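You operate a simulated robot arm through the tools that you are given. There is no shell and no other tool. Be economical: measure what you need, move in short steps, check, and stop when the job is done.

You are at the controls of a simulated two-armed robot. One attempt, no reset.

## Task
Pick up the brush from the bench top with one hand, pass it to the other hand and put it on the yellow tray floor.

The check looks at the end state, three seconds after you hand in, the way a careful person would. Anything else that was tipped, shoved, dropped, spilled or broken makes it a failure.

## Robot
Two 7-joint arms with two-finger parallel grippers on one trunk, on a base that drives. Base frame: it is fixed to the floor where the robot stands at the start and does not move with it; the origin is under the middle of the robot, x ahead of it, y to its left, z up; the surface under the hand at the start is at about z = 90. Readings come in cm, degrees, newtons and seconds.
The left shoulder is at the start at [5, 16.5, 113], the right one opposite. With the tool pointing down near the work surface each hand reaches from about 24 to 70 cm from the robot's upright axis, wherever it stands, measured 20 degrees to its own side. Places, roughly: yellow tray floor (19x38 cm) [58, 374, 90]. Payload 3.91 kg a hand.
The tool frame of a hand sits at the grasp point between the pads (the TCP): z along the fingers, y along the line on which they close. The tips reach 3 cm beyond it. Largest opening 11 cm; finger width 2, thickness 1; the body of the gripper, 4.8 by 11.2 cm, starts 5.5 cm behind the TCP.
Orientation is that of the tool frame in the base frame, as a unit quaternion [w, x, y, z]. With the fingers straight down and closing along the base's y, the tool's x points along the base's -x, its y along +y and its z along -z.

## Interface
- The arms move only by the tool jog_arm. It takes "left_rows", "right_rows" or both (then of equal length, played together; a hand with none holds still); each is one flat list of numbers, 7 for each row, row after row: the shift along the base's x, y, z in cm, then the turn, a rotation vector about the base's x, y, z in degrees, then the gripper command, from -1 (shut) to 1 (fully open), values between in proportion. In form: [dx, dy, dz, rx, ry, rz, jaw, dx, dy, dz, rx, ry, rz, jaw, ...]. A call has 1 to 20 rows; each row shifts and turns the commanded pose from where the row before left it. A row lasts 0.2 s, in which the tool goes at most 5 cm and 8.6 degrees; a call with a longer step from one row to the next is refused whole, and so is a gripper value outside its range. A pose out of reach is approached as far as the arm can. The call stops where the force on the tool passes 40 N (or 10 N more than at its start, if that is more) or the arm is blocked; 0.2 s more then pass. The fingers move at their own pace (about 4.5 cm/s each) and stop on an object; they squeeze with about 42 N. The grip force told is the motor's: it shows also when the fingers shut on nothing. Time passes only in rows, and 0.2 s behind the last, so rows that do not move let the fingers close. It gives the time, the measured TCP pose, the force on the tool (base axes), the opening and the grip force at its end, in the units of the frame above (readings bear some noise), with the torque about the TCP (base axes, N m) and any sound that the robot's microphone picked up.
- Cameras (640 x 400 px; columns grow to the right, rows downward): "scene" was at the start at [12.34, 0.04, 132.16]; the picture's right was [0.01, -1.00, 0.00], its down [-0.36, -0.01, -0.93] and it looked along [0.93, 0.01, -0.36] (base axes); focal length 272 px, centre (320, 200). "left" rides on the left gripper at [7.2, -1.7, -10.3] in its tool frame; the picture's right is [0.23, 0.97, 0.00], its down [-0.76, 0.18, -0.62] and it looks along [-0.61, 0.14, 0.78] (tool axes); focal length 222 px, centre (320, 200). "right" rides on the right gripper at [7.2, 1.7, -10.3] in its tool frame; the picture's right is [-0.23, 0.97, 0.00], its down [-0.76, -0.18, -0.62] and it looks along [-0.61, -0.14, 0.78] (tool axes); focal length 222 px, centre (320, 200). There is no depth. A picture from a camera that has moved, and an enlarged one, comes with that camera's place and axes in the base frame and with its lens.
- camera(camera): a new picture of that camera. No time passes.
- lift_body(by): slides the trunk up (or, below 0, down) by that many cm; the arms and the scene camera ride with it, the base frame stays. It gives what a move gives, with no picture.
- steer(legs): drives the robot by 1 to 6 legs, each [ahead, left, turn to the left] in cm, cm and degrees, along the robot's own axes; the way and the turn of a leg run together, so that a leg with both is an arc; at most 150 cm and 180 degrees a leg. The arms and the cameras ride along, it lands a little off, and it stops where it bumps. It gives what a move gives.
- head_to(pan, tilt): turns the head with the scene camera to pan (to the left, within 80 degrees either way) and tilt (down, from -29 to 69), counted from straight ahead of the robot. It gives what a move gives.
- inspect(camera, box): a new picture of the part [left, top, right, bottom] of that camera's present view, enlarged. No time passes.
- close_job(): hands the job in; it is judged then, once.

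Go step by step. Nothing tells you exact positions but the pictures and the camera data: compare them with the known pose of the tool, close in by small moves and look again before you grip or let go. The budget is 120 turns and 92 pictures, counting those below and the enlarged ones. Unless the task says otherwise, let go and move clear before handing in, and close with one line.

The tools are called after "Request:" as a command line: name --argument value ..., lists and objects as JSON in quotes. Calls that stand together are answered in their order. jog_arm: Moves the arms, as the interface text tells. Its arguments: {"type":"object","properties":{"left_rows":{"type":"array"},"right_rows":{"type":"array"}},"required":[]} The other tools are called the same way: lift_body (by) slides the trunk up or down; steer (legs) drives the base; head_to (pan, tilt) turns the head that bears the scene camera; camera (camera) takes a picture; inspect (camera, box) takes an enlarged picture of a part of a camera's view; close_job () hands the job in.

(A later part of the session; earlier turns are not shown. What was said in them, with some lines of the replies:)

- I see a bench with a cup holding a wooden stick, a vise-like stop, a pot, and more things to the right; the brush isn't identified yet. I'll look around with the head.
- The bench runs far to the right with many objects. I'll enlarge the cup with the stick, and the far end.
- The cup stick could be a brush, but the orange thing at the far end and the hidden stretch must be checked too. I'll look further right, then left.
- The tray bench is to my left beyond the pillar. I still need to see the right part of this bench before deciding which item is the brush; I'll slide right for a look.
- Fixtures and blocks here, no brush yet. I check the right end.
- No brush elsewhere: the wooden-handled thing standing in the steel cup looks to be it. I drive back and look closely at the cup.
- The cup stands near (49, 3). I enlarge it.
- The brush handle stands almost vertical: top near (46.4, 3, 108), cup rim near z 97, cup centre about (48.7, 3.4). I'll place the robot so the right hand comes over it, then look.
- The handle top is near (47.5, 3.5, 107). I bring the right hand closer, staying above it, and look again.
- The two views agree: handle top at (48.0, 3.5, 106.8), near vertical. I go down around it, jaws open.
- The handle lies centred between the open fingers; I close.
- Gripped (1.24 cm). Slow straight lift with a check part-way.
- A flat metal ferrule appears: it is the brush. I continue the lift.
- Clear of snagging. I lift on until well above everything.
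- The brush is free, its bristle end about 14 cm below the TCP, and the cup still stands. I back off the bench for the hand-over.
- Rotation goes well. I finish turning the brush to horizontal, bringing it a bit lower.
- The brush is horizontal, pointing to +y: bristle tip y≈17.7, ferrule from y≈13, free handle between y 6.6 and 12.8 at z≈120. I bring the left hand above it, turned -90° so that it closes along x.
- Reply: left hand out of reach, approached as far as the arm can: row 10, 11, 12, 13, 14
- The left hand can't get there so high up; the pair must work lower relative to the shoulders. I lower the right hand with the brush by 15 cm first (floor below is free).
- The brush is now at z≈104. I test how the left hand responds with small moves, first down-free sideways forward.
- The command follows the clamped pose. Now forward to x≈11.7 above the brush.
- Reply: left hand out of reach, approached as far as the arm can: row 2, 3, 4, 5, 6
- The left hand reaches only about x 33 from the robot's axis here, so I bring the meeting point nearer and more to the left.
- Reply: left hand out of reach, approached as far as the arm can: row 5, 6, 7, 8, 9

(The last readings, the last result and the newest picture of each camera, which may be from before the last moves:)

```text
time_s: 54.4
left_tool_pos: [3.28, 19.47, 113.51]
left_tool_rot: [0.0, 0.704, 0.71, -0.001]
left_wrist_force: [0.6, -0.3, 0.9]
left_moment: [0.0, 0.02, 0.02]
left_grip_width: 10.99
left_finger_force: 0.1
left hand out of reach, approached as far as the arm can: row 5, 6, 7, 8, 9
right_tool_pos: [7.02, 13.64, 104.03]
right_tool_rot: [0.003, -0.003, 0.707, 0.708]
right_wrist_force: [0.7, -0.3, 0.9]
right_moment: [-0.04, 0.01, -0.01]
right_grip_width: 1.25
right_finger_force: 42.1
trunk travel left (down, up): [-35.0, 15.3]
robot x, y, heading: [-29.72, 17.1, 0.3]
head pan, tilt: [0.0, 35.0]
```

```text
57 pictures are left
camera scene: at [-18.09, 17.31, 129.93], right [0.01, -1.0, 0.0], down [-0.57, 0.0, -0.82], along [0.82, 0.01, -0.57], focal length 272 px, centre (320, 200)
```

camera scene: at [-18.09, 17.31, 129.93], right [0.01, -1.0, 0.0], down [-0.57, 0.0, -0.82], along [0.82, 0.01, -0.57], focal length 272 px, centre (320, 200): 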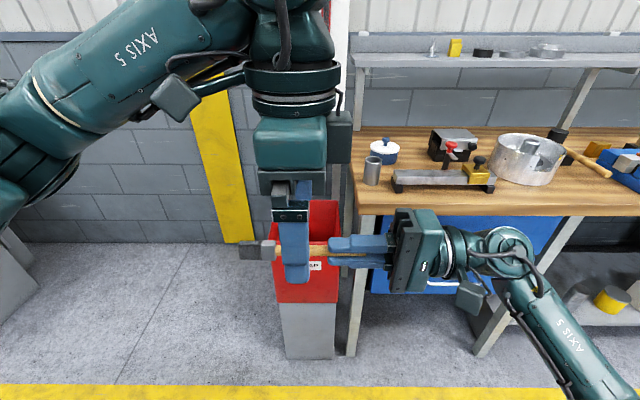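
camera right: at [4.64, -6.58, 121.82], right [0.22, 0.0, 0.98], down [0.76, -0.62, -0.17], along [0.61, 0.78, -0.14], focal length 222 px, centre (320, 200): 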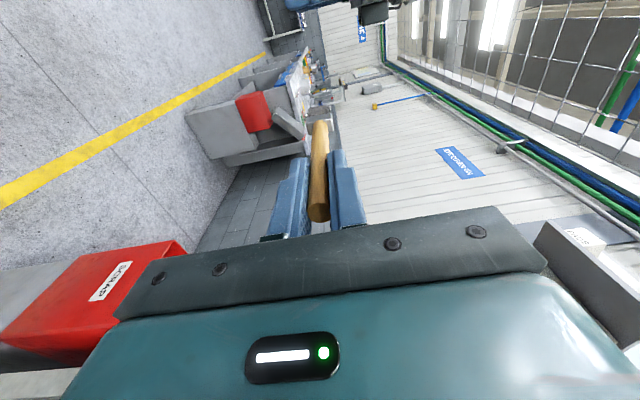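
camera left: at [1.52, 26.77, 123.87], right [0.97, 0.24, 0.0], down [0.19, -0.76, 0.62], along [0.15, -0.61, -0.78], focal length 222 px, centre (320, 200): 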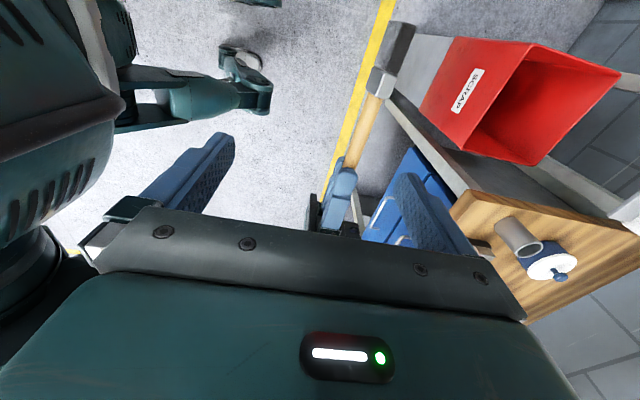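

The brush runs straight along y at x≈6.8. I shift the right hand to bring the brush to the left hand's x, 3.3, then check before lowering.

Request:
jog_arm --right_rows '[-1, -0.3, 0, 0, 0, 0, -1, -1, -0.2, 0, 0, 0, 0, -1, -1, 0, 0, 0, 0, 0, -1, -0.6, 0, 0, 0, 0, 0, -1, 0, 0, 0, 0, 0, 0, -1]'

Request:
jog_arm --left_rows '[0, 0, -1.5, 0, 0, 0, 1, 0, 0, -1.5, 0, 0, 0, 1, 0, 0, -1, 0, 0, 0, 1, 0, 0, 0, 0, 0, 0, 1]'

Request:
camera --camera "left"

```text
time_s: 55.6
left_tool_pos: [3.25, 19.59, 113.58]
left_tool_rot: [0.0, 0.703, 0.711, -0.001]
left_wrist_force: [-0.6, -0.1, 0.1]
left_moment: [0.01, 0.0, -0.01]
left_grip_width: 11.01
left_finger_force: 0.1
right_tool_pos: [3.46, 13.11, 104.21]
right_tool_rot: [0.002, -0.003, 0.707, 0.707]
right_wrist_force: [0.0, -1.0, -0.1]
right_moment: [-0.01, 0.0, -0.01]
right_grip_width: 1.27
right_finger_force: 41.8
trunk travel left (down, up): [-35.0, 15.3]
robot x, y, heading: [-29.91, 17.36, 0.3]
head pan, tilt: [0.0, 35.0]
```

```text
time_s: 56.6
left_tool_pos: [3.35, 19.57, 109.66]
left_tool_rot: [-0.001, 0.705, 0.709, -0.001]
left_wrist_force: [0.0, 0.8, 0.0]
left_moment: [0.01, -0.02, -0.01]
left_grip_width: 11.03
left_finger_force: 0.1
right_tool_pos: [3.52, 13.2, 104.27]
right_tool_rot: [0.002, -0.002, 0.707, 0.707]
right_wrist_force: [0.6, -0.1, -0.7]
right_moment: [-0.03, 0.0, -0.01]
right_grip_width: 1.28
right_finger_force: 42.2
trunk travel left (down, up): [-35.0, 15.3]
robot x, y, heading: [-29.93, 17.21, 0.5]
head pan, tilt: [0.0, 35.0]
```

```text
56 pictures are left
camera left: at [1.52, 26.82, 119.87], right [0.97, 0.23, 0.0], down [0.18, -0.76, 0.62], along [0.14, -0.61, -0.78], focal length 222 px, centre (320, 200)
```

left: 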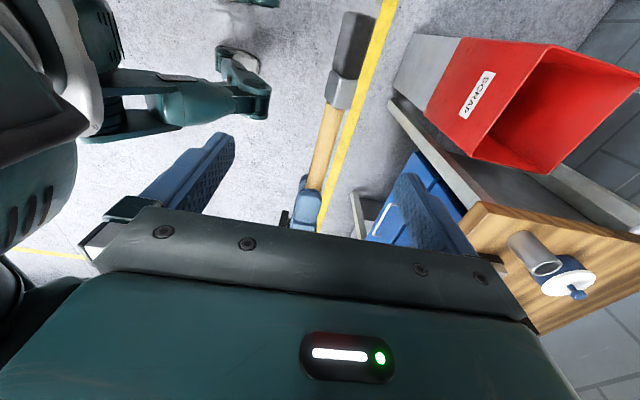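

The handle is centred between the left fingers. I lower the last 5.5 cm.

Request:
jog_arm --left_rows '[0, 0.2, -1.5, 0, 0, 0, 1, 0, 0, -1.5, 0, 0, 0, 1, 0, 0, -1.5, 0, 0, 0, 1, 0, 0, -1.0, 0, 0, 0, 1, 0, 0, 0, 0, 0, 0, 1]'

Request:
camera --camera "left"

Request:
inspect --camera "scene" --box '[200, 160, 460, 322]'

```text
time_s: 57.8
left_tool_pos: [3.34, 19.62, 103.96]
left_tool_rot: [0.0, 0.704, 0.71, -0.001]
left_wrist_force: [-0.2, -0.1, -0.6]
left_moment: [-0.02, 0.02, 0.01]
left_grip_width: 10.98
left_finger_force: 0.1
right_tool_pos: [3.45, 13.2, 104.24]
right_tool_rot: [0.002, -0.003, 0.707, 0.707]
right_wrist_force: [-0.6, 0.1, 0.2]
right_moment: [-0.02, -0.06, 0.0]
right_grip_width: 1.26
right_finger_force: 42.3
trunk travel left (down, up): [-35.0, 15.3]
robot x, y, heading: [-30.02, 17.08, 0.7]
head pan, tilt: [0.0, 35.0]
```

```text
55 pictures are left
camera left: at [1.53, 26.94, 114.24], right [0.97, 0.23, 0.0], down [0.18, -0.76, 0.62], along [0.14, -0.61, -0.78], focal length 222 px, centre (320, 200)
```

left: 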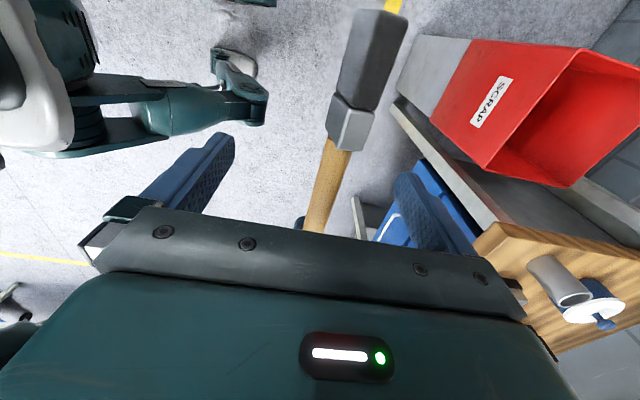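

```text
2.46 times, centred on (330, 241) of scene
camera zoom: at [-18.09, 17.3, 129.93], right [0.01, -1.0, 0.0], down [-0.57, 0.0, -0.82], along [0.82, 0.01, -0.57], focal length 668 px, centre (295, 99)
```

zoom: 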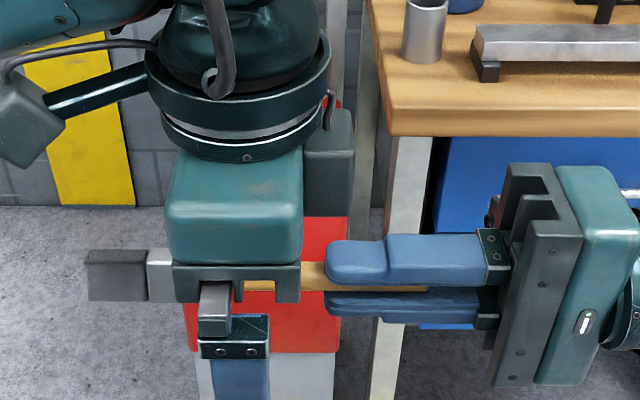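

Fingers straddle the free handle between ferrule and the right fingertips. I close the left hand.

Request:
jog_arm --left_rows '[0, 0, 0, 0, 0, 0, 0.2, 0, 0, 0, 0, 0, 0, -0.4, 0, 0, 0, 0, 0, 0, -1, 0, 0, 0, 0, 0, 0, -1, 0, 0, 0, 0, 0, 0, -1, 0, 0, 0, 0, 0, 0, -1, 0, 0, 0, 0, 0, 0, -1, 0, 0, 0, 0, 0, 0, -1]'

Request:
inspect --camera "scene" --box '[200, 160, 460, 322]'

```text
time_s: 59.6
left_tool_pos: [3.32, 19.72, 103.98]
left_tool_rot: [0.0, 0.703, 0.711, 0.001]
left_wrist_force: [16.5, 4.3, -0.4]
left_moment: [0.04, 0.05, -0.08]
left_grip_width: 1.23
left_finger_force: 41.7
right_tool_pos: [3.35, 13.21, 104.13]
right_tool_rot: [0.0, -0.004, 0.707, 0.707]
right_wrist_force: [-16.6, -4.1, 1.8]
right_moment: [-0.04, 0.01, 1.06]
right_grip_width: 1.24
right_finger_force: 42.1
trunk travel left (down, up): [-35.0, 15.3]
robot x, y, heading: [-30.3, 17.2, 0.4]
head pan, tilt: [0.0, 35.0]
```

```text
2.46 times, centred on (330, 241) of scene
camera zoom: at [-18.09, 17.31, 129.93], right [0.01, -1.0, 0.0], down [-0.57, 0.0, -0.82], along [0.82, 0.01, -0.57], focal length 668 px, centre (295, 99)
```

zoom: 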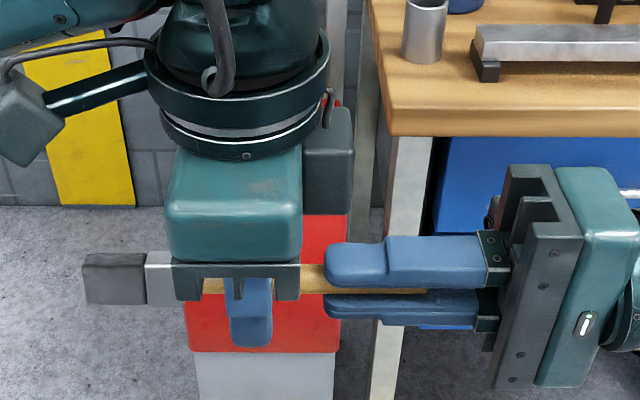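

Both hands hold it. I open the right hand partway and withdraw it along -y.

Request:
jog_arm --right_rows '[0, 0, 0, 0, 0, 0, -0.5, 0, 0, 0, 0, 0, 0, -0.3, 0, 0, 0, 0, 0, 0, -0.3, 0, -1, 0, 0, 0, 0, -0.3, 0, -2, 0, 0, 0, 0, -0.3, 0, -2, 0, 0, 0, 0, -0.3, 0, -2, 0, 0, 0, 0, -0.3, 0, -2, 0, 0, 0, 0, -0.3, 0, -2, 0, 0, 0, 0, -0.3, 0, -2, 0, 0, 0, 0, -0.3, 0, 0, 0, 0, 0, 0, -0.3]'

Request:
camera --camera "scene"

Request:
camera --camera "left"

```text
time_s: 62.0
left_tool_pos: [3.31, 19.71, 104.06]
left_tool_rot: [-0.001, 0.705, 0.709, 0.0]
left_wrist_force: [0.3, -0.6, -1.0]
left_moment: [0.01, 0.0, -0.03]
left_grip_width: 1.18
left_finger_force: 41.7
right_tool_pos: [3.28, -0.02, 104.12]
right_tool_rot: [0.002, -0.002, 0.707, 0.707]
right_wrist_force: [-0.7, -0.4, -1.0]
right_moment: [0.04, 0.0, 0.02]
right_grip_width: 3.84
right_finger_force: 0.1
trunk travel left (down, up): [-35.0, 15.3]
robot x, y, heading: [-29.88, 17.4, 0.3]
head pan, tilt: [0.0, 35.0]
```

```text
52 pictures are left
camera scene: at [-18.09, 17.31, 129.93], right [0.01, -1.0, 0.0], down [-0.57, 0.0, -0.82], along [0.82, 0.01, -0.57], focal length 272 px, centre (320, 200)
```

scene: 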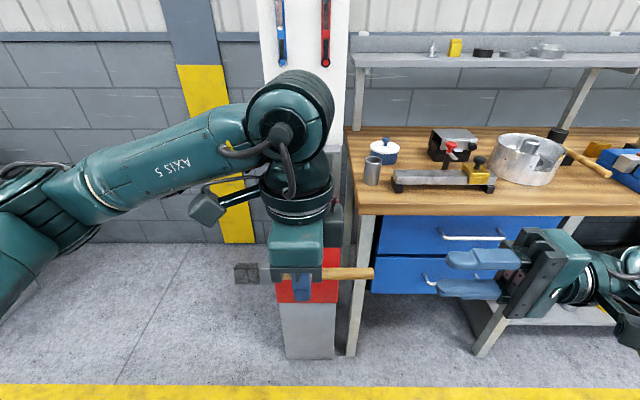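

```text
51 pictures are left
camera left: at [1.53, 26.94, 114.26], right [0.97, 0.23, 0.0], down [0.18, -0.76, 0.62], along [0.14, -0.61, -0.78], focal length 222 px, centre (320, 200)
```

left: 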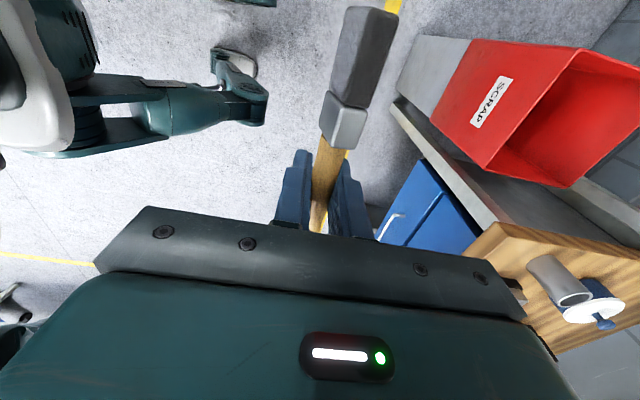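

Hand-over succeeded; the left hand alone holds the brush horizontally. I raise the trunk and drive left most of the way, then look at the tray.

Request:
lift_body --by 14

Request:
head_to --pan 70 --tilt 20

Request:
camera --camera "scene"

```text
time_s: 63.7
left_tool_pos: [3.22, 19.64, 117.93]
left_tool_rot: [0.0, 0.705, 0.709, 0.0]
left_wrist_force: [0.0, 0.6, -0.5]
left_moment: [-0.01, 0.02, 0.02]
left_grip_width: 1.21
left_finger_force: 41.9
right_tool_pos: [3.26, 0.2, 118.17]
right_tool_rot: [0.002, -0.002, 0.707, 0.707]
right_wrist_force: [0.4, -0.5, 0.0]
right_moment: [0.01, 0.01, 0.0]
right_grip_width: 3.85
right_finger_force: 0.2
trunk travel left (down, up): [-49.0, 1.3]
robot x, y, heading: [-29.59, 17.13, 0.3]
head pan, tilt: [0.0, 35.0]
```

```text
time_s: 65.1
left_tool_pos: [3.32, 19.7, 118.16]
left_tool_rot: [-0.001, 0.705, 0.709, 0.0]
left_wrist_force: [-0.2, 0.7, -0.7]
left_moment: [-0.03, 0.01, 0.01]
left_grip_width: 1.26
left_finger_force: 42.1
right_tool_pos: [3.37, 0.19, 118.22]
right_tool_rot: [0.003, -0.003, 0.707, 0.707]
right_wrist_force: [-0.1, -0.2, -0.5]
right_moment: [0.01, -0.01, 0.03]
right_grip_width: 3.85
right_finger_force: 0.0
trunk travel left (down, up): [-49.0, 1.3]
robot x, y, heading: [-29.58, 17.14, 0.1]
head pan, tilt: [70.0, 20.0]
```

```text
50 pictures are left
camera scene: at [-23.77, 26.01, 146.31], right [0.94, -0.34, 0.0], down [-0.12, -0.32, -0.94], along [0.32, 0.89, -0.34], focal length 272 px, centre (320, 200)
```

scene: 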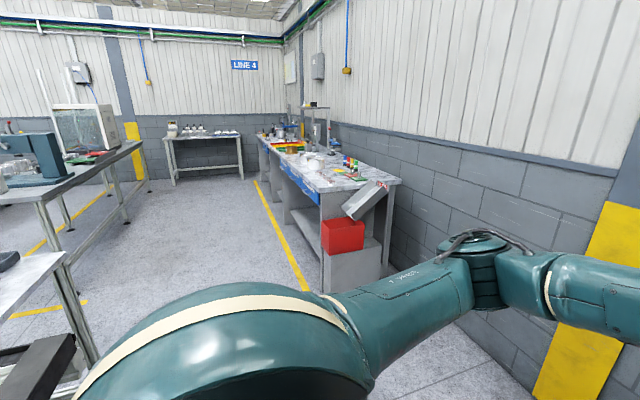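

The way is clear at this x. I drive left 270 cm and look.

Request:
steer --legs '[[0, 140, 0], [0, 130, 0]]'

Request:
head_to --pan 40 --tilt 25

Request:
camera --camera "scene"

```text
time_s: 88.7
left_tool_pos: [8.11, 287.54, 118.04]
left_tool_rot: [-0.002, 0.722, 0.691, 0.0]
left_wrist_force: [0.2, 0.6, -1.5]
left_moment: [-0.01, 0.0, 0.0]
left_grip_width: 1.23
left_finger_force: 41.9
right_tool_pos: [7.1, 267.93, 118.11]
right_tool_rot: [0.02, 0.015, 0.707, 0.707]
right_wrist_force: [-0.3, -0.1, -0.2]
right_moment: [0.0, 0.01, 0.01]
right_grip_width: 3.87
right_finger_force: 0.1
trunk travel left (down, up): [-49.0, 1.3]
robot x, y, heading: [-25.46, 286.72, -2.5]
head pan, tilt: [70.0, 20.0]
```

```text
time_s: 89.7
left_tool_pos: [8.13, 287.42, 117.94]
left_tool_rot: [0.0, 0.723, 0.691, 0.0]
left_wrist_force: [0.4, -1.1, -0.2]
left_moment: [0.03, 0.0, -0.01]
left_grip_width: 1.22
left_finger_force: 42.2
right_tool_pos: [7.18, 268.0, 118.14]
right_tool_rot: [0.02, 0.016, 0.707, 0.707]
right_wrist_force: [0.1, -0.5, -1.1]
right_moment: [-0.03, -0.01, -0.02]
right_grip_width: 3.86
right_finger_force: 0.0
trunk travel left (down, up): [-49.0, 1.3]
robot x, y, heading: [-25.32, 286.79, -2.7]
head pan, tilt: [40.0, 25.0]
```

```text
49 pictures are left
camera scene: at [-14.89, 292.28, 145.5], right [0.61, -0.79, 0.0], down [-0.34, -0.26, -0.91], along [0.72, 0.55, -0.42], focal length 272 px, centre (320, 200)
```

scene: 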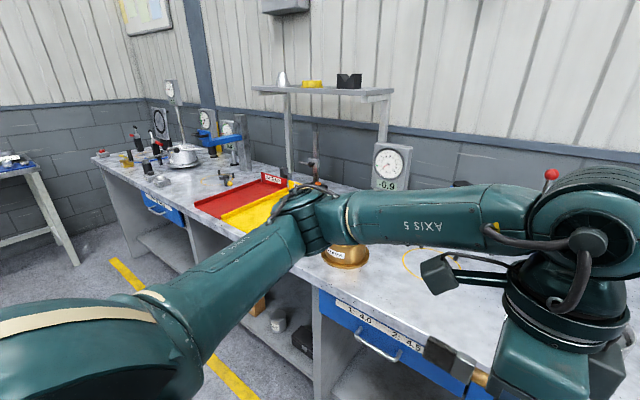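

I see a red and a yellow tray, side by side, partly hidden by the arm. I drive on to y≈350 and straighten.

Request:
steer --legs '[[-5, 64, 2.7]]'

Request:
head_to --pan 20 --tilt 35

Request:
camera --camera "scene"

Request:
camera --camera "left"

```text
time_s: 95.7
left_tool_pos: [3.97, 352.44, 118.03]
left_tool_rot: [0.0, 0.702, 0.712, -0.001]
left_wrist_force: [-0.8, 0.0, -1.4]
left_moment: [0.02, 0.02, 0.03]
left_grip_width: 1.23
left_finger_force: 42.3
right_tool_pos: [4.17, 332.77, 118.07]
right_tool_rot: [0.001, -0.004, 0.707, 0.707]
right_wrist_force: [0.0, 0.6, -1.1]
right_moment: [0.01, -0.02, 0.02]
right_grip_width: 3.84
right_finger_force: 0.0
trunk travel left (down, up): [-49.0, 1.3]
robot x, y, heading: [-29.4, 349.84, 0.8]
head pan, tilt: [40.0, 25.0]
```

```text
time_s: 96.5
left_tool_pos: [4.05, 352.32, 118.05]
left_tool_rot: [0.0, 0.702, 0.712, 0.0]
left_wrist_force: [0.6, -0.1, -0.6]
left_moment: [0.0, -0.01, -0.02]
left_grip_width: 1.22
left_finger_force: 41.8
right_tool_pos: [4.24, 332.78, 118.16]
right_tool_rot: [0.001, -0.004, 0.706, 0.708]
right_wrist_force: [-1.2, -0.6, 0.2]
right_moment: [0.02, 0.01, -0.01]
right_grip_width: 3.87
right_finger_force: 0.0
trunk travel left (down, up): [-49.0, 1.3]
robot x, y, heading: [-29.08, 349.8, 0.9]
head pan, tilt: [20.0, 35.0]
```

```text
48 pictures are left
camera scene: at [-17.93, 352.92, 143.93], right [0.35, -0.94, 0.0], down [-0.54, -0.2, -0.82], along [0.77, 0.29, -0.57], focal length 272 px, centre (320, 200)
```

scene: 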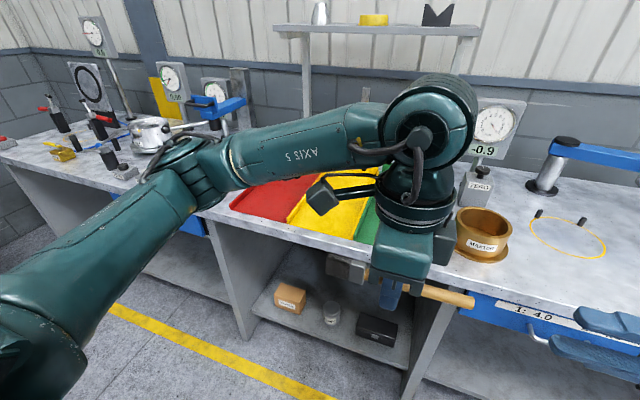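

```text
47 pictures are left
camera left: at [2.21, 359.65, 128.26], right [0.97, 0.24, 0.0], down [0.19, -0.76, 0.62], along [0.15, -0.6, -0.78], focal length 222 px, centre (320, 200)
```

left: 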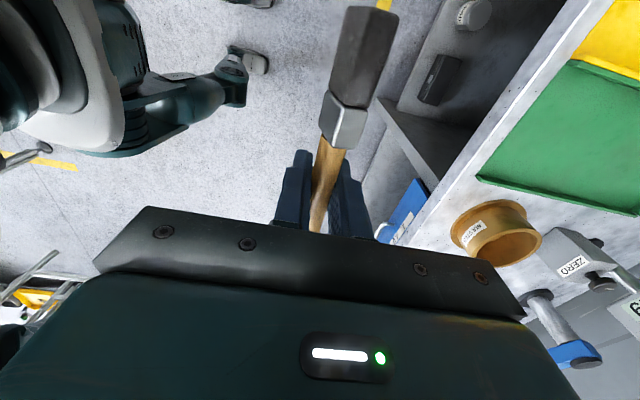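

Three trays lie side by side (red, yellow, green), long side along x. I turn the left hand back by +90° so that the brush lies along x, clear of the bench, and lift the right hand a bit out of the way.

Request:
jog_arm --left_rows '[0, 0, 0, 0, 0, 8, -1, 0, 0, 0, 0, 0, 8, -1, 0, 0, 0, 0, 0, 8, -1, 0, 0, 0, 0, 0, 8, -1, 0, 0, 0, 0, 0, 8, -1, 0, 0, 0, 0, 0, 8, -1, 0, 0, 0, 0, 0, 8, -1, 0, 0, 0, 0, 0, 8, -1, 0, 0, 0, 0, 0, 8, -1, 0, 0, 0, 0, 0, 8, -1, 0, 0, 0, 0, 0, 8, -1, 0, 0, 0, 0, 0, 0, -1]'

Request:
camera --camera "scene"

Request:
camera --camera "left"

```text
time_s: 99.1
left_tool_pos: [4.11, 352.46, 117.89]
left_tool_rot: [0.0, 0.01, 1.0, -0.001]
left_wrist_force: [0.2, 0.7, 0.3]
left_moment: [0.02, 0.0, 0.0]
left_grip_width: 1.21
left_finger_force: 41.7
right_tool_pos: [4.14, 332.92, 118.1]
right_tool_rot: [0.001, -0.004, 0.707, 0.707]
right_wrist_force: [-0.1, 0.3, 0.1]
right_moment: [0.01, -0.02, -0.03]
right_grip_width: 3.86
right_finger_force: 0.2
trunk travel left (down, up): [-49.0, 1.3]
robot x, y, heading: [-29.06, 349.95, 0.6]
head pan, tilt: [20.0, 35.0]
```

```text
46 pictures are left
camera scene: at [-17.93, 352.91, 143.93], right [0.35, -0.94, 0.0], down [-0.54, -0.2, -0.82], along [0.77, 0.29, -0.57], focal length 272 px, centre (320, 200)
```

scene: 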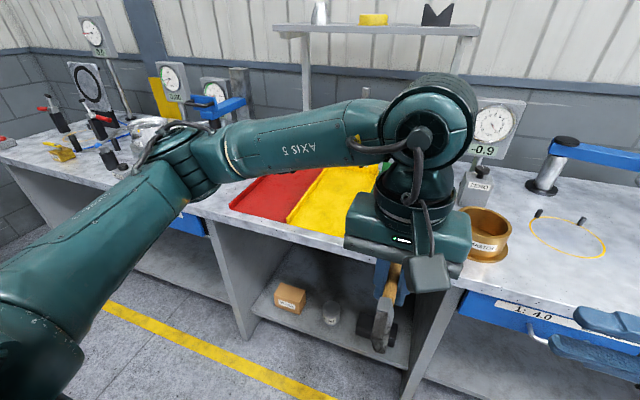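

```text
45 pictures are left
camera left: at [-3.28, 350.87, 128.26], right [-0.21, 0.98, 0.0], down [0.77, 0.16, 0.62], along [0.61, 0.13, -0.78], focal length 222 px, centre (320, 200)
```

left: 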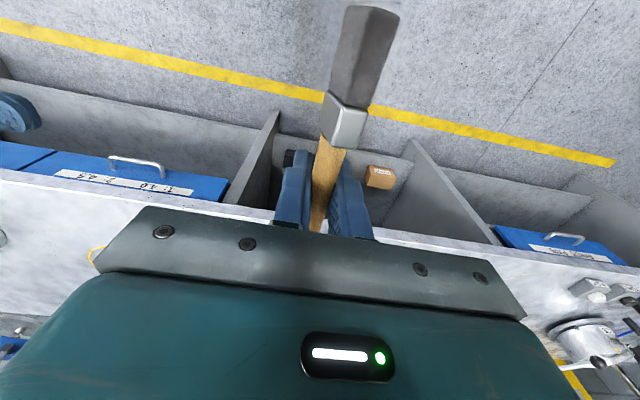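

The yellow tray spans about x 39–77, y 364–384. I extend the left arm while still back, so the elbow stays in, then check.

Request:
jog_arm --left_rows '[1.5, 1.5, 0, 0, 0, 0, -1, 2, 2, 0, 0, 0, 0, -1, 2, 2, 0, 0, 0, 0, -1, 2, 2, 0, 0, 0, 0, -1, 2, 2, 0, 0, 0, 0, -1, 2, 2, 0, 0, 0, 0, -1, 2, 2, 0, 0, 0, 0, -1, 2, 0, 0, 0, 0, 0, -1, 2, 0, 0, 0, 0, 0, -1, 2, 0, 0, 0, 0, 0, -1, 2, 0, 0, 0, 0, 0, -1, 0, 0, 0, 0, 0, 0, -1]'

Request:
camera --camera "scene"

```text
time_s: 101.7
left_tool_pos: [25.37, 365.86, 118.04]
left_tool_rot: [0.001, 0.012, 1.0, 0.0]
left_wrist_force: [0.4, -1.3, -0.6]
left_moment: [-0.02, 0.01, 0.0]
left_grip_width: 1.24
left_finger_force: 42.2
right_tool_pos: [4.19, 332.8, 118.12]
right_tool_rot: [0.001, -0.004, 0.707, 0.707]
right_wrist_force: [0.4, 1.1, -0.2]
right_moment: [0.0, 0.01, 0.02]
right_grip_width: 3.84
right_finger_force: 0.1
trunk travel left (down, up): [-49.0, 1.3]
robot x, y, heading: [-29.26, 350.26, 0.8]
head pan, tilt: [20.0, 35.0]
```

```text
44 pictures are left
camera scene: at [-17.94, 352.93, 143.93], right [0.35, -0.94, 0.0], down [-0.54, -0.2, -0.82], along [0.77, 0.29, -0.57], focal length 272 px, centre (320, 200)
```

scene: 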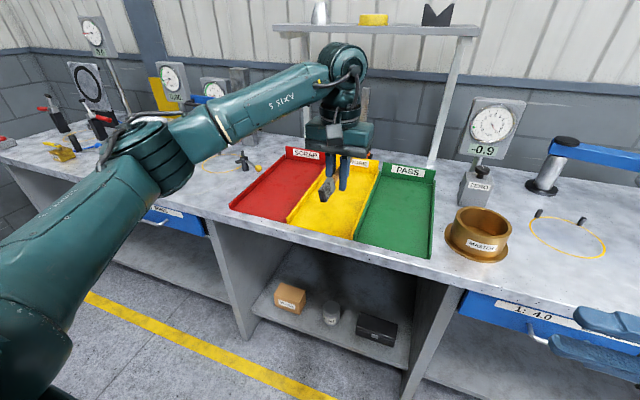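

Now the trays are all visible, and the brush is ready above. I drive in so the hand comes over the middle of the yellow tray.

Request:
steer --legs '[[0, 7.5, -0.7], [26, 0, 0]]'

Request:
camera --camera "scene"

Request:
camera --camera "left"

```text
time_s: 104.5
left_tool_pos: [51.29, 372.92, 117.9]
left_tool_rot: [0.0, 0.017, 1.0, -0.001]
left_wrist_force: [0.0, 0.0, -1.1]
left_moment: [0.0, 0.02, -0.01]
left_grip_width: 1.24
left_finger_force: 41.4
right_tool_pos: [29.64, 340.04, 118.08]
right_tool_rot: [0.003, -0.002, 0.707, 0.708]
right_wrist_force: [-0.3, 0.0, 0.0]
right_moment: [0.01, -0.03, 0.03]
right_grip_width: 3.84
right_finger_force: 0.0
trunk travel left (down, up): [-49.0, 1.3]
robot x, y, heading: [-3.22, 357.51, 0.2]
head pan, tilt: [20.0, 35.0]
```

```text
43 pictures are left
camera scene: at [7.81, 360.36, 143.92], right [0.34, -0.94, 0.0], down [-0.54, -0.2, -0.82], along [0.77, 0.28, -0.57], focal length 272 px, centre (320, 200)
```

scene: 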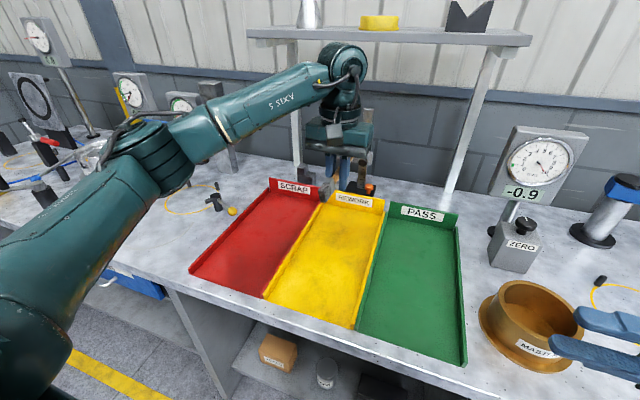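

```text
42 pictures are left
camera left: at [43.97, 371.51, 128.21], right [-0.2, 0.98, 0.0], down [0.77, 0.15, 0.62], along [0.61, 0.12, -0.78], focal length 222 px, centre (320, 200)
```

left: 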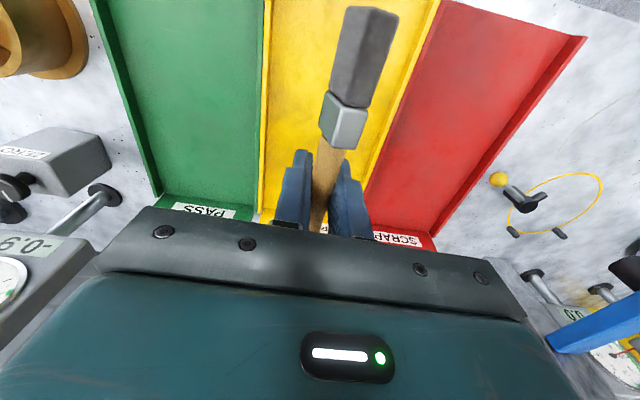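

I can't make out the brush in the scene view; I enlarge it.

Request:
inspect --camera "scene" --box '[270, 100, 430, 220]'

```text
3.33 times, centred on (350, 160) of scene
camera zoom: at [7.81, 360.36, 143.92], right [0.34, -0.94, 0.0], down [-0.54, -0.2, -0.82], along [0.77, 0.28, -0.57], focal length 905 px, centre (220, 333)
```

zoom: 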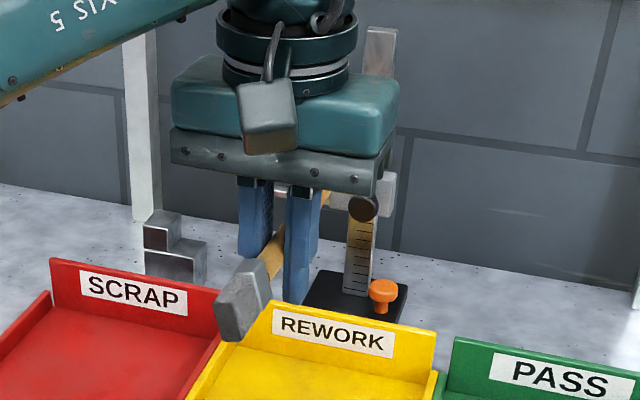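

The brush lies along x over the yellow (REWORK) tray; the height gauge stands well behind. I lower the left arm only, to z≈99 first.

Request:
jog_arm --left_rows '[1, 0.6, -2, 0, 0, 0, -1, 1, 0.5, -2, 0, 0, 0, -1, 0, 0, -2, 0, 0, 0, -1, 0, 0, -2, 0, 0, 0, -1, 0, 0, -2, 0, 0, 0, -1, 0, 0, -2, 0, 0, 0, -1, 0, 0, -2, 0, 0, 0, -1, 0, 0, -2, 0, 0, 0, -1, 0, 0, -2, 0, 0, 0, -1, 0, 0, 0, 0, 0, 0, -1]'

Request:
camera --camera "scene"

Request:
camera --camera "left"

```text
time_s: 106.7
left_tool_pos: [53.24, 374.06, 100.05]
left_tool_rot: [0.001, 0.017, 1.0, -0.001]
left_wrist_force: [0.3, 0.4, -1.4]
left_moment: [0.03, 0.01, 0.0]
left_grip_width: 1.21
left_finger_force: 41.8
right_tool_pos: [29.62, 339.98, 118.05]
right_tool_rot: [0.003, -0.001, 0.707, 0.707]
right_wrist_force: [-0.2, 0.7, -0.1]
right_moment: [0.01, -0.01, 0.02]
right_grip_width: 3.85
right_finger_force: 0.2
trunk travel left (down, up): [-49.0, 1.3]
robot x, y, heading: [-3.78, 357.6, 0.1]
head pan, tilt: [20.0, 35.0]
```

```text
40 pictures are left
camera scene: at [7.72, 360.37, 143.93], right [0.34, -0.94, 0.0], down [-0.54, -0.2, -0.82], along [0.77, 0.28, -0.57], focal length 272 px, centre (320, 200)
```

scene: 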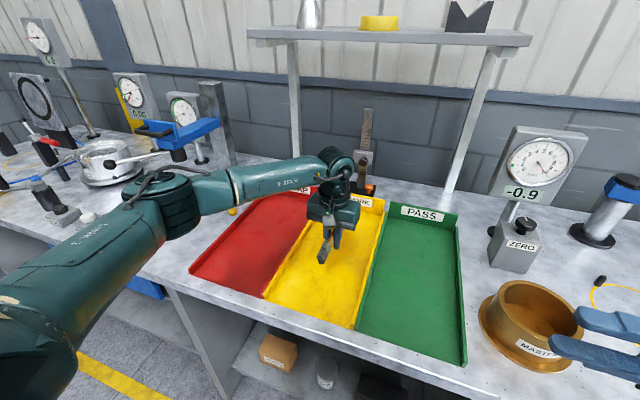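

```text
39 pictures are left
camera left: at [45.87, 372.62, 110.31], right [-0.2, 0.98, 0.0], down [0.77, 0.15, 0.62], along [0.61, 0.12, -0.78], focal length 222 px, centre (320, 200)
```

left: 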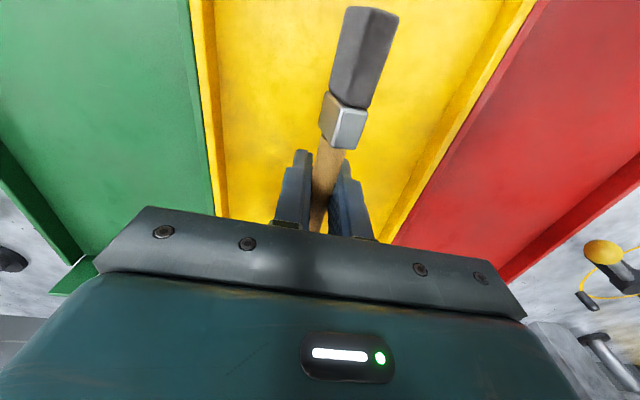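

Centred over yellow with clearance both sides. I lower to z≈94, so the fingertips are just above the floor.

Request:
jog_arm --left_rows '[0, 0, -1.5, 0, 0, 0, -1, 0, 0, -1.5, 0, 0, 0, -1, 0, 0, -1.2, 0, 0, 0, -1, 0, 0, -0.8, 0, 0, 0, -1, 0, 0, -0.5, 0, 0, 0, -1, 0, 0, -0.3, 0, 0, 0, -1, 0, 0, 0, 0, 0, 0, -1]'

Request:
inspect --camera "scene" --box '[260, 170, 400, 300]'

```text
time_s: 108.3
left_tool_pos: [53.25, 374.13, 94.19]
left_tool_rot: [0.001, 0.016, 1.0, 0.0]
left_wrist_force: [-0.2, -1.1, -0.9]
left_moment: [-0.02, -0.02, 0.02]
left_grip_width: 1.21
left_finger_force: 41.6
right_tool_pos: [29.65, 339.89, 118.21]
right_tool_rot: [0.004, -0.002, 0.707, 0.707]
right_wrist_force: [-0.2, 0.1, 0.1]
right_moment: [0.01, 0.04, -0.01]
right_grip_width: 3.83
right_finger_force: 0.1
trunk travel left (down, up): [-49.0, 1.3]
robot x, y, heading: [-3.78, 357.51, -0.1]
head pan, tilt: [20.0, 35.0]
```

```text
3.08 times, centred on (330, 235) of scene
camera zoom: at [7.73, 360.37, 143.93], right [0.34, -0.94, 0.0], down [-0.54, -0.2, -0.82], along [0.77, 0.28, -0.57], focal length 836 px, centre (289, 92)
```

zoom: 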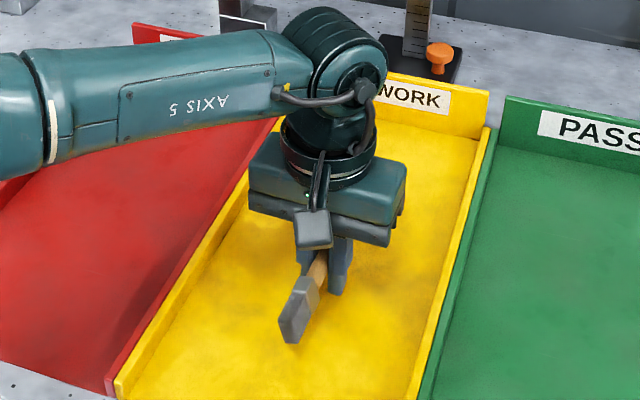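

Nearly down. I lower in tiny steps until contact or z≈93.4.

Request:
jog_arm --left_rows '[0, 0, -0.2, 0, 0, 0, -1, 0, 0, -0.2, 0, 0, 0, -1, 0, 0, -0.2, 0, 0, 0, -1, 0, 0, 0, 0, 0, 0, -1]'

Request:
camera --camera "left"

```text
time_s: 109.3
left_tool_pos: [53.18, 373.99, 93.56]
left_tool_rot: [0.0, 0.015, 1.0, -0.001]
left_wrist_force: [0.1, 0.2, 0.1]
left_moment: [0.04, 0.03, 0.01]
left_grip_width: 1.23
left_finger_force: 42.0
right_tool_pos: [29.51, 340.04, 118.16]
right_tool_rot: [0.004, -0.001, 0.707, 0.707]
right_wrist_force: [0.4, 0.7, -1.1]
right_moment: [0.0, -0.01, -0.03]
right_grip_width: 3.83
right_finger_force: 0.0
trunk travel left (down, up): [-49.0, 1.3]
robot x, y, heading: [-3.1, 357.66, -0.1]
head pan, tilt: [20.0, 35.0]
```

```text
37 pictures are left
camera left: at [45.91, 372.67, 103.87], right [-0.2, 0.98, 0.0], down [0.77, 0.15, 0.62], along [0.61, 0.12, -0.78], focal length 222 px, centre (320, 200)
```

left: 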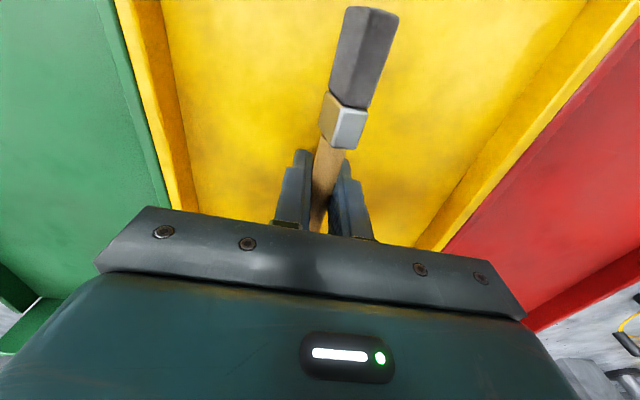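

I open the left hand partway to release.

Request:
jog_arm --left_rows '[0, 0, 0, 0, 0, 0, -0.7, 0, 0, 0, 0, 0, 0, -0.5, 0, 0, 0, 0, 0, 0, -0.3, 0, 0, 0, 0, 0, 0, -0.2, 0, 0, 0, 0, 0, 0, -0.2]'

Request:
camera --camera "left"

```text
time_s: 110.5
left_tool_pos: [53.28, 374.05, 93.61]
left_tool_rot: [0.0, 0.015, 1.0, -0.002]
left_wrist_force: [0.4, 0.3, -0.2]
left_moment: [0.04, -0.01, 0.0]
left_grip_width: 4.41
left_finger_force: 0.0
right_tool_pos: [29.54, 340.06, 118.27]
right_tool_rot: [0.004, -0.001, 0.707, 0.707]
right_wrist_force: [0.6, -0.4, 1.1]
right_moment: [0.02, 0.03, -0.02]
right_grip_width: 3.84
right_finger_force: 0.1
trunk travel left (down, up): [-49.0, 1.3]
robot x, y, heading: [-3.7, 357.15, 0.1]
head pan, tilt: [20.0, 35.0]
```

```text
36 pictures are left
camera left: at [45.91, 372.66, 103.88], right [-0.2, 0.98, 0.0], down [0.77, 0.15, 0.62], along [0.61, 0.12, -0.78], focal length 222 px, centre (320, 200)
```

left: 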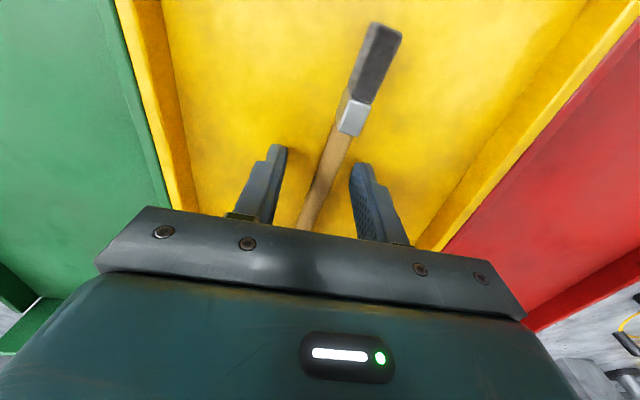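

The brush lies on the yellow floor between the open fingers. I raise the hand straight up and check.

Request:
jog_arm --left_rows '[0, 0, 1, 0, 0, 0, -0.2, 0, 0, 2, 0, 0, 0, -0.2, 0, 0, 2, 0, 0, 0, -0.2, 0, 0, 2, 0, 0, 0, -0.2, 0, 0, 2, 0, 0, 0, -0.2, 0, 0, 2, 0, 0, 0, -0.2, 0, 0, 2, 0, 0, 0, -0.2, 0, 0, 2, 0, 0, 0, -0.2, 0, 0, 2, 0, 0, 0, -0.2, 0, 0, 2, 0, 0, 0, -0.2, 0, 0, 2, 0, 0, 0, -0.2, 0, 0, 2, 0, 0, 0, -0.2, 0, 0, 0, 0, 0, 0, -0.2]'

Request:
steer --legs '[[-27, 0, 0]]'

Request:
camera --camera "scene"

```text
time_s: 113.3
left_tool_pos: [53.29, 374.22, 116.55]
left_tool_rot: [0.0, 0.016, 1.0, -0.001]
left_wrist_force: [0.5, 1.4, -0.6]
left_moment: [0.03, 0.0, 0.02]
left_grip_width: 4.39
left_finger_force: 0.1
right_tool_pos: [29.59, 339.93, 118.05]
right_tool_rot: [0.004, -0.002, 0.707, 0.707]
right_wrist_force: [-0.1, 0.0, -0.1]
right_moment: [0.0, 0.02, 0.02]
right_grip_width: 3.85
right_finger_force: 0.0
trunk travel left (down, up): [-49.0, 1.3]
robot x, y, heading: [-3.73, 357.43, 0.0]
head pan, tilt: [20.0, 35.0]
```

```text
time_s: 115.2
left_tool_pos: [25.8, 374.24, 116.59]
left_tool_rot: [0.0, 0.016, 1.0, 0.0]
left_wrist_force: [0.3, -0.6, 0.1]
left_moment: [-0.02, 0.02, 0.0]
left_grip_width: 4.4
left_finger_force: 0.0
right_tool_pos: [2.14, 340.06, 118.17]
right_tool_rot: [0.004, -0.002, 0.707, 0.707]
right_wrist_force: [0.3, 0.7, 0.7]
right_moment: [0.01, 0.01, -0.01]
right_grip_width: 3.82
right_finger_force: 0.2
trunk travel left (down, up): [-49.0, 1.3]
robot x, y, heading: [-30.86, 357.62, 0.2]
head pan, tilt: [20.0, 35.0]
```

```text
35 pictures are left
camera scene: at [-19.76, 360.29, 143.93], right [0.34, -0.94, 0.0], down [-0.54, -0.2, -0.82], along [0.77, 0.28, -0.57], focal length 272 px, centre (320, 200)
```

scene: 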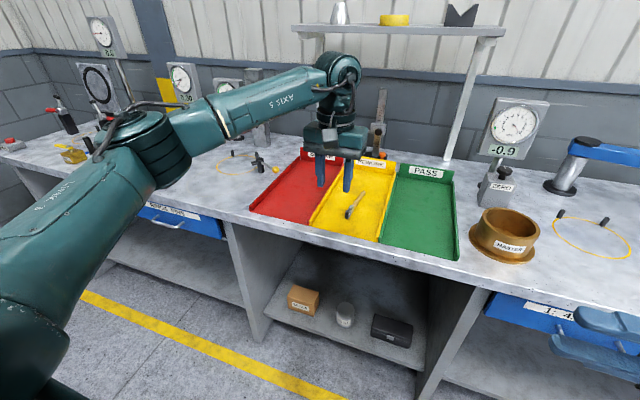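

The brush lies flat on the yellow tray floor, nothing else was disturbed and both hands are clear, so I hand in.

Request:
close_job

```text
The job is handed in.
```

The brush is lying flat on the yellow tray floor. The right hand took it out of the steel cup on the bench and passed it to the left hand, which set it down. Nothing else looked moved in the pictures I took, and both hands are clear.
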